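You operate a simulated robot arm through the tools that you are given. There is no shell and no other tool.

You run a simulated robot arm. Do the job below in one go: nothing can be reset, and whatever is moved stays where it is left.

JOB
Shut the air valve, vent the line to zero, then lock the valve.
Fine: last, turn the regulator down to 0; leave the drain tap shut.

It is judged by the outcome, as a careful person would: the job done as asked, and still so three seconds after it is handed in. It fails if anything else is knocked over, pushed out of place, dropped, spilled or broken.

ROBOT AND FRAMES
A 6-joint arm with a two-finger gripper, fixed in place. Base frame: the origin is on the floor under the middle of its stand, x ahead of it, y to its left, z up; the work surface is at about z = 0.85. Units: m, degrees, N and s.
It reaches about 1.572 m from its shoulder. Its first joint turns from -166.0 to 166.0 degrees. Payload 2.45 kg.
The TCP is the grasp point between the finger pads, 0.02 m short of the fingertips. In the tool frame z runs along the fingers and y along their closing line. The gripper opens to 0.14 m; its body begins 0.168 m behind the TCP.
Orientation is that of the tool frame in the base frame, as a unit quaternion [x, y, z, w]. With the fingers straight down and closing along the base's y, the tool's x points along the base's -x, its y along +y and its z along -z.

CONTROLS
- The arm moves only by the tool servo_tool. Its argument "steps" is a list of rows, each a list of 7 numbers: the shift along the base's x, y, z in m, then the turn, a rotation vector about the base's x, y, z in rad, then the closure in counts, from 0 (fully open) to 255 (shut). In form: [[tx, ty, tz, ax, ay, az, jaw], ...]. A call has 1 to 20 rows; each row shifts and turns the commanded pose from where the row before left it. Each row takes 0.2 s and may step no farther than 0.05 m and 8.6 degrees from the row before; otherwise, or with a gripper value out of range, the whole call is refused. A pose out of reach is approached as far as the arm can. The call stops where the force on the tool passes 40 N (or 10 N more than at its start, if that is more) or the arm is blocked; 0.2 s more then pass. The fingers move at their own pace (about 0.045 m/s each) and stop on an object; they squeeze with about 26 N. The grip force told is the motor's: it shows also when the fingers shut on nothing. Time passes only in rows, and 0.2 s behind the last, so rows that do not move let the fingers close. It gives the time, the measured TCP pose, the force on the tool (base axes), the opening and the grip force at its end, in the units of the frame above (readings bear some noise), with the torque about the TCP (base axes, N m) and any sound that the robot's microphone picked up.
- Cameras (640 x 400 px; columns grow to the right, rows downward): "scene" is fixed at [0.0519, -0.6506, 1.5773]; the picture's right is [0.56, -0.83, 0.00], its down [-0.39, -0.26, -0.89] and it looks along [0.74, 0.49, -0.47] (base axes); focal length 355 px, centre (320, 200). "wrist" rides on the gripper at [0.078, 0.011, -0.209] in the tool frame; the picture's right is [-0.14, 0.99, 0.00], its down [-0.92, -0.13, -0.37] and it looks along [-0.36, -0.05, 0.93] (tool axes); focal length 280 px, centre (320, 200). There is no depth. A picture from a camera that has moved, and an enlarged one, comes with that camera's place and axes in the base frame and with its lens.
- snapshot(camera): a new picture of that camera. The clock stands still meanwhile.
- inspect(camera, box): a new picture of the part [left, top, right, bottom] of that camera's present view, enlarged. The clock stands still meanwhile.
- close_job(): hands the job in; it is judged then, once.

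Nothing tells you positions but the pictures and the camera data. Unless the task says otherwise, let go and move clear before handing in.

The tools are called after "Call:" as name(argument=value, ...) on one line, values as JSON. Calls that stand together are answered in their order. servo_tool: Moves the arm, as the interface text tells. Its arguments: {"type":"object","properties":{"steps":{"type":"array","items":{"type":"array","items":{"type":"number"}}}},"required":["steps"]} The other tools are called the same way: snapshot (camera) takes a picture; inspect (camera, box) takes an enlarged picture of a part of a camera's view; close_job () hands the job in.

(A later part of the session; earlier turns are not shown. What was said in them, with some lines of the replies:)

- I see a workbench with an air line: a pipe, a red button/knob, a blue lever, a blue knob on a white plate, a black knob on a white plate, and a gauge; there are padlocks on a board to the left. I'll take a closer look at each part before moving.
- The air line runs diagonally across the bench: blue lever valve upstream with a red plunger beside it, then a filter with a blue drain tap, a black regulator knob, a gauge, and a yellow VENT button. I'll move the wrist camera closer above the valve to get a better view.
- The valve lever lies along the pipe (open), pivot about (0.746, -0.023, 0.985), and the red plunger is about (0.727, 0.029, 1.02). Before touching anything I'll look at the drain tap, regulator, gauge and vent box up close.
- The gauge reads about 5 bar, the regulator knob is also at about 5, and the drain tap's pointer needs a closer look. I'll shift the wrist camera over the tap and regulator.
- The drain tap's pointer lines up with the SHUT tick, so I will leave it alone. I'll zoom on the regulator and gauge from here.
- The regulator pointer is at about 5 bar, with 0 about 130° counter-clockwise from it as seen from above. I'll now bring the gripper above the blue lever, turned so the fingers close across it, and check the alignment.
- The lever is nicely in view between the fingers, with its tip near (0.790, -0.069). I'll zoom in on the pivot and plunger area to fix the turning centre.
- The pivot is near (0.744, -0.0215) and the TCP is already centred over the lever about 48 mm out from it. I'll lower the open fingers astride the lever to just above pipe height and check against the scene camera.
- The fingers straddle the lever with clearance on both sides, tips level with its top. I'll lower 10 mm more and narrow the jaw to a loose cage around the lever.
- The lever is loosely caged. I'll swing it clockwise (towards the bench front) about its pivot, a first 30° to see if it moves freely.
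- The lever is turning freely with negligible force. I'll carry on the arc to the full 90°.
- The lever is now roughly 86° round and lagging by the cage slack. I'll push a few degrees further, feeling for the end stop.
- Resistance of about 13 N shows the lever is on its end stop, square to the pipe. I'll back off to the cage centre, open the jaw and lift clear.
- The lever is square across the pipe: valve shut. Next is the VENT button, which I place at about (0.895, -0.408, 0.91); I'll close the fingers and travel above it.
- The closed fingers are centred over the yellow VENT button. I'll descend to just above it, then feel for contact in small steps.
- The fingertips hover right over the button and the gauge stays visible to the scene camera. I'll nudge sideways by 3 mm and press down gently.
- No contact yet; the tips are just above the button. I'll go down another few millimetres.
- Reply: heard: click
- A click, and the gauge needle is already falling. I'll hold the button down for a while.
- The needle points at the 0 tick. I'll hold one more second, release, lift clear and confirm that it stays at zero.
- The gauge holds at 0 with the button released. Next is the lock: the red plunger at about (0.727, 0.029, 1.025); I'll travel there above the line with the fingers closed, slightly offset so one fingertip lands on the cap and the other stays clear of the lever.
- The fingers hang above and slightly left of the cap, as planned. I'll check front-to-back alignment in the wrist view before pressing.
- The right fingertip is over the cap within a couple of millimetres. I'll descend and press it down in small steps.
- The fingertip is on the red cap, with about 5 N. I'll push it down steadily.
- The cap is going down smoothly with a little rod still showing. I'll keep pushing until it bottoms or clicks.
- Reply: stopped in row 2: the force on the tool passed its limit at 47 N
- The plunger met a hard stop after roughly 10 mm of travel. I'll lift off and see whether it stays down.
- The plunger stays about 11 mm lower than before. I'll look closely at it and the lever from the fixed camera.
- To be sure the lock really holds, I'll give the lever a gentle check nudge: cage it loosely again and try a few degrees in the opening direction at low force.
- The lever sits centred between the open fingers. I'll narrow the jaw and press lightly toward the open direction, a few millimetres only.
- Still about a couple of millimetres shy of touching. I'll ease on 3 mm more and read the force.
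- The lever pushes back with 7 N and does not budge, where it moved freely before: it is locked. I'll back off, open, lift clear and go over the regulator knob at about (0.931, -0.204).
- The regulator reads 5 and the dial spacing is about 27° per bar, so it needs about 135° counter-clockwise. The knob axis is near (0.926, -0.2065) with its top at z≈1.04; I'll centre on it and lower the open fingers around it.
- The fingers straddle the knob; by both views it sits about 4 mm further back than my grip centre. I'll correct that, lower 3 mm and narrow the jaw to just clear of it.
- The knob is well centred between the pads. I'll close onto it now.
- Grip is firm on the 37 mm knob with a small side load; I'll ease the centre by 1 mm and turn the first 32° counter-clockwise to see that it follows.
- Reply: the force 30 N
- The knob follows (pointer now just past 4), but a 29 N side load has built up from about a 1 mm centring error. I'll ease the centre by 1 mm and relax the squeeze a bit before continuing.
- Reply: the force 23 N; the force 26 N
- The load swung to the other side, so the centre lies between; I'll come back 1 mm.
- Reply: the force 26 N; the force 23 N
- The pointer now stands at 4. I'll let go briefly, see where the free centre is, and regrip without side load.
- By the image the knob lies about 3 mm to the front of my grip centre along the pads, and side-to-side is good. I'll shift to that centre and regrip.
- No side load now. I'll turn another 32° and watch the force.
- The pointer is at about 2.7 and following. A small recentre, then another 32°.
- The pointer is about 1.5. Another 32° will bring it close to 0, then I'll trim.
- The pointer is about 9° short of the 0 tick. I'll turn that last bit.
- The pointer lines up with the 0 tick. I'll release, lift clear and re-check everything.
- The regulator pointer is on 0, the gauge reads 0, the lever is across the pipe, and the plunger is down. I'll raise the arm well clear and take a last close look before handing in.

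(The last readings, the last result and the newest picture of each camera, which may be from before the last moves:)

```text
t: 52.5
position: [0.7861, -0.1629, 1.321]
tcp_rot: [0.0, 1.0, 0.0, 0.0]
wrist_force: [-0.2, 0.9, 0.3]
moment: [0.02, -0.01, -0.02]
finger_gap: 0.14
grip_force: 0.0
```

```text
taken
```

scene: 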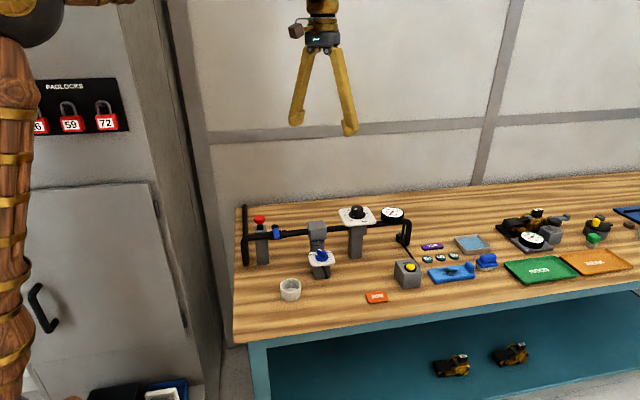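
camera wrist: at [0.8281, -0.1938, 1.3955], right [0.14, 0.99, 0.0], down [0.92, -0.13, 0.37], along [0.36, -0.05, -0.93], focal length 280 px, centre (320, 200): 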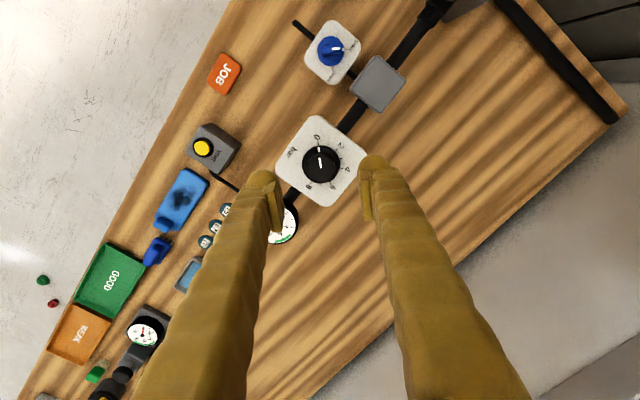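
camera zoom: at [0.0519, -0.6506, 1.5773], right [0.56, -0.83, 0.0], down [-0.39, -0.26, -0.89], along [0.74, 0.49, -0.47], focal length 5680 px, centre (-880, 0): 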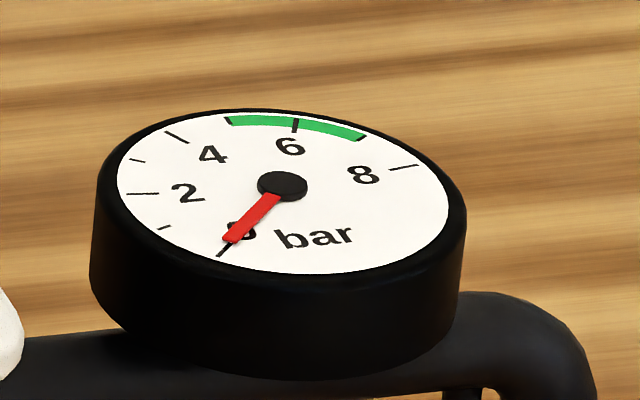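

The valve lever is shut and locked, with the plunger down and the lever tested. The gauge holds at 0, the regulator points at 0, and the drain tap is untouched at SHUT. Nothing else has moved and the arm is clear, so I'm handing the job in.

Call:
close_job()

```text
The job is handed in.
```

The job is done and handed in, in the order you asked. The final camera check showed everything below in place and nothing else on the bench moved.

- **Air valve:** I turned the blue lever 90° to its end stop, square across the pipe.
- **Vent:** I held the VENT button until the gauge reached 0. It stayed at 0 after I let go.
- **Lock:** I pressed the red plunger beside the valve down until it stopped, and it stayed down. A gentle 7 N push on the lever towards open did not move it; before locking it had turned freely. I took this plunger to be the valve's lock, so I left the wall padlocks alone.
- **Regulator:** This was the last thing I changed. I turned it down from about 5 bar, and its pointer now lines up with the 0 mark.
- **Drain tap:** I did not touch it. Its pointer is still at SHUT.
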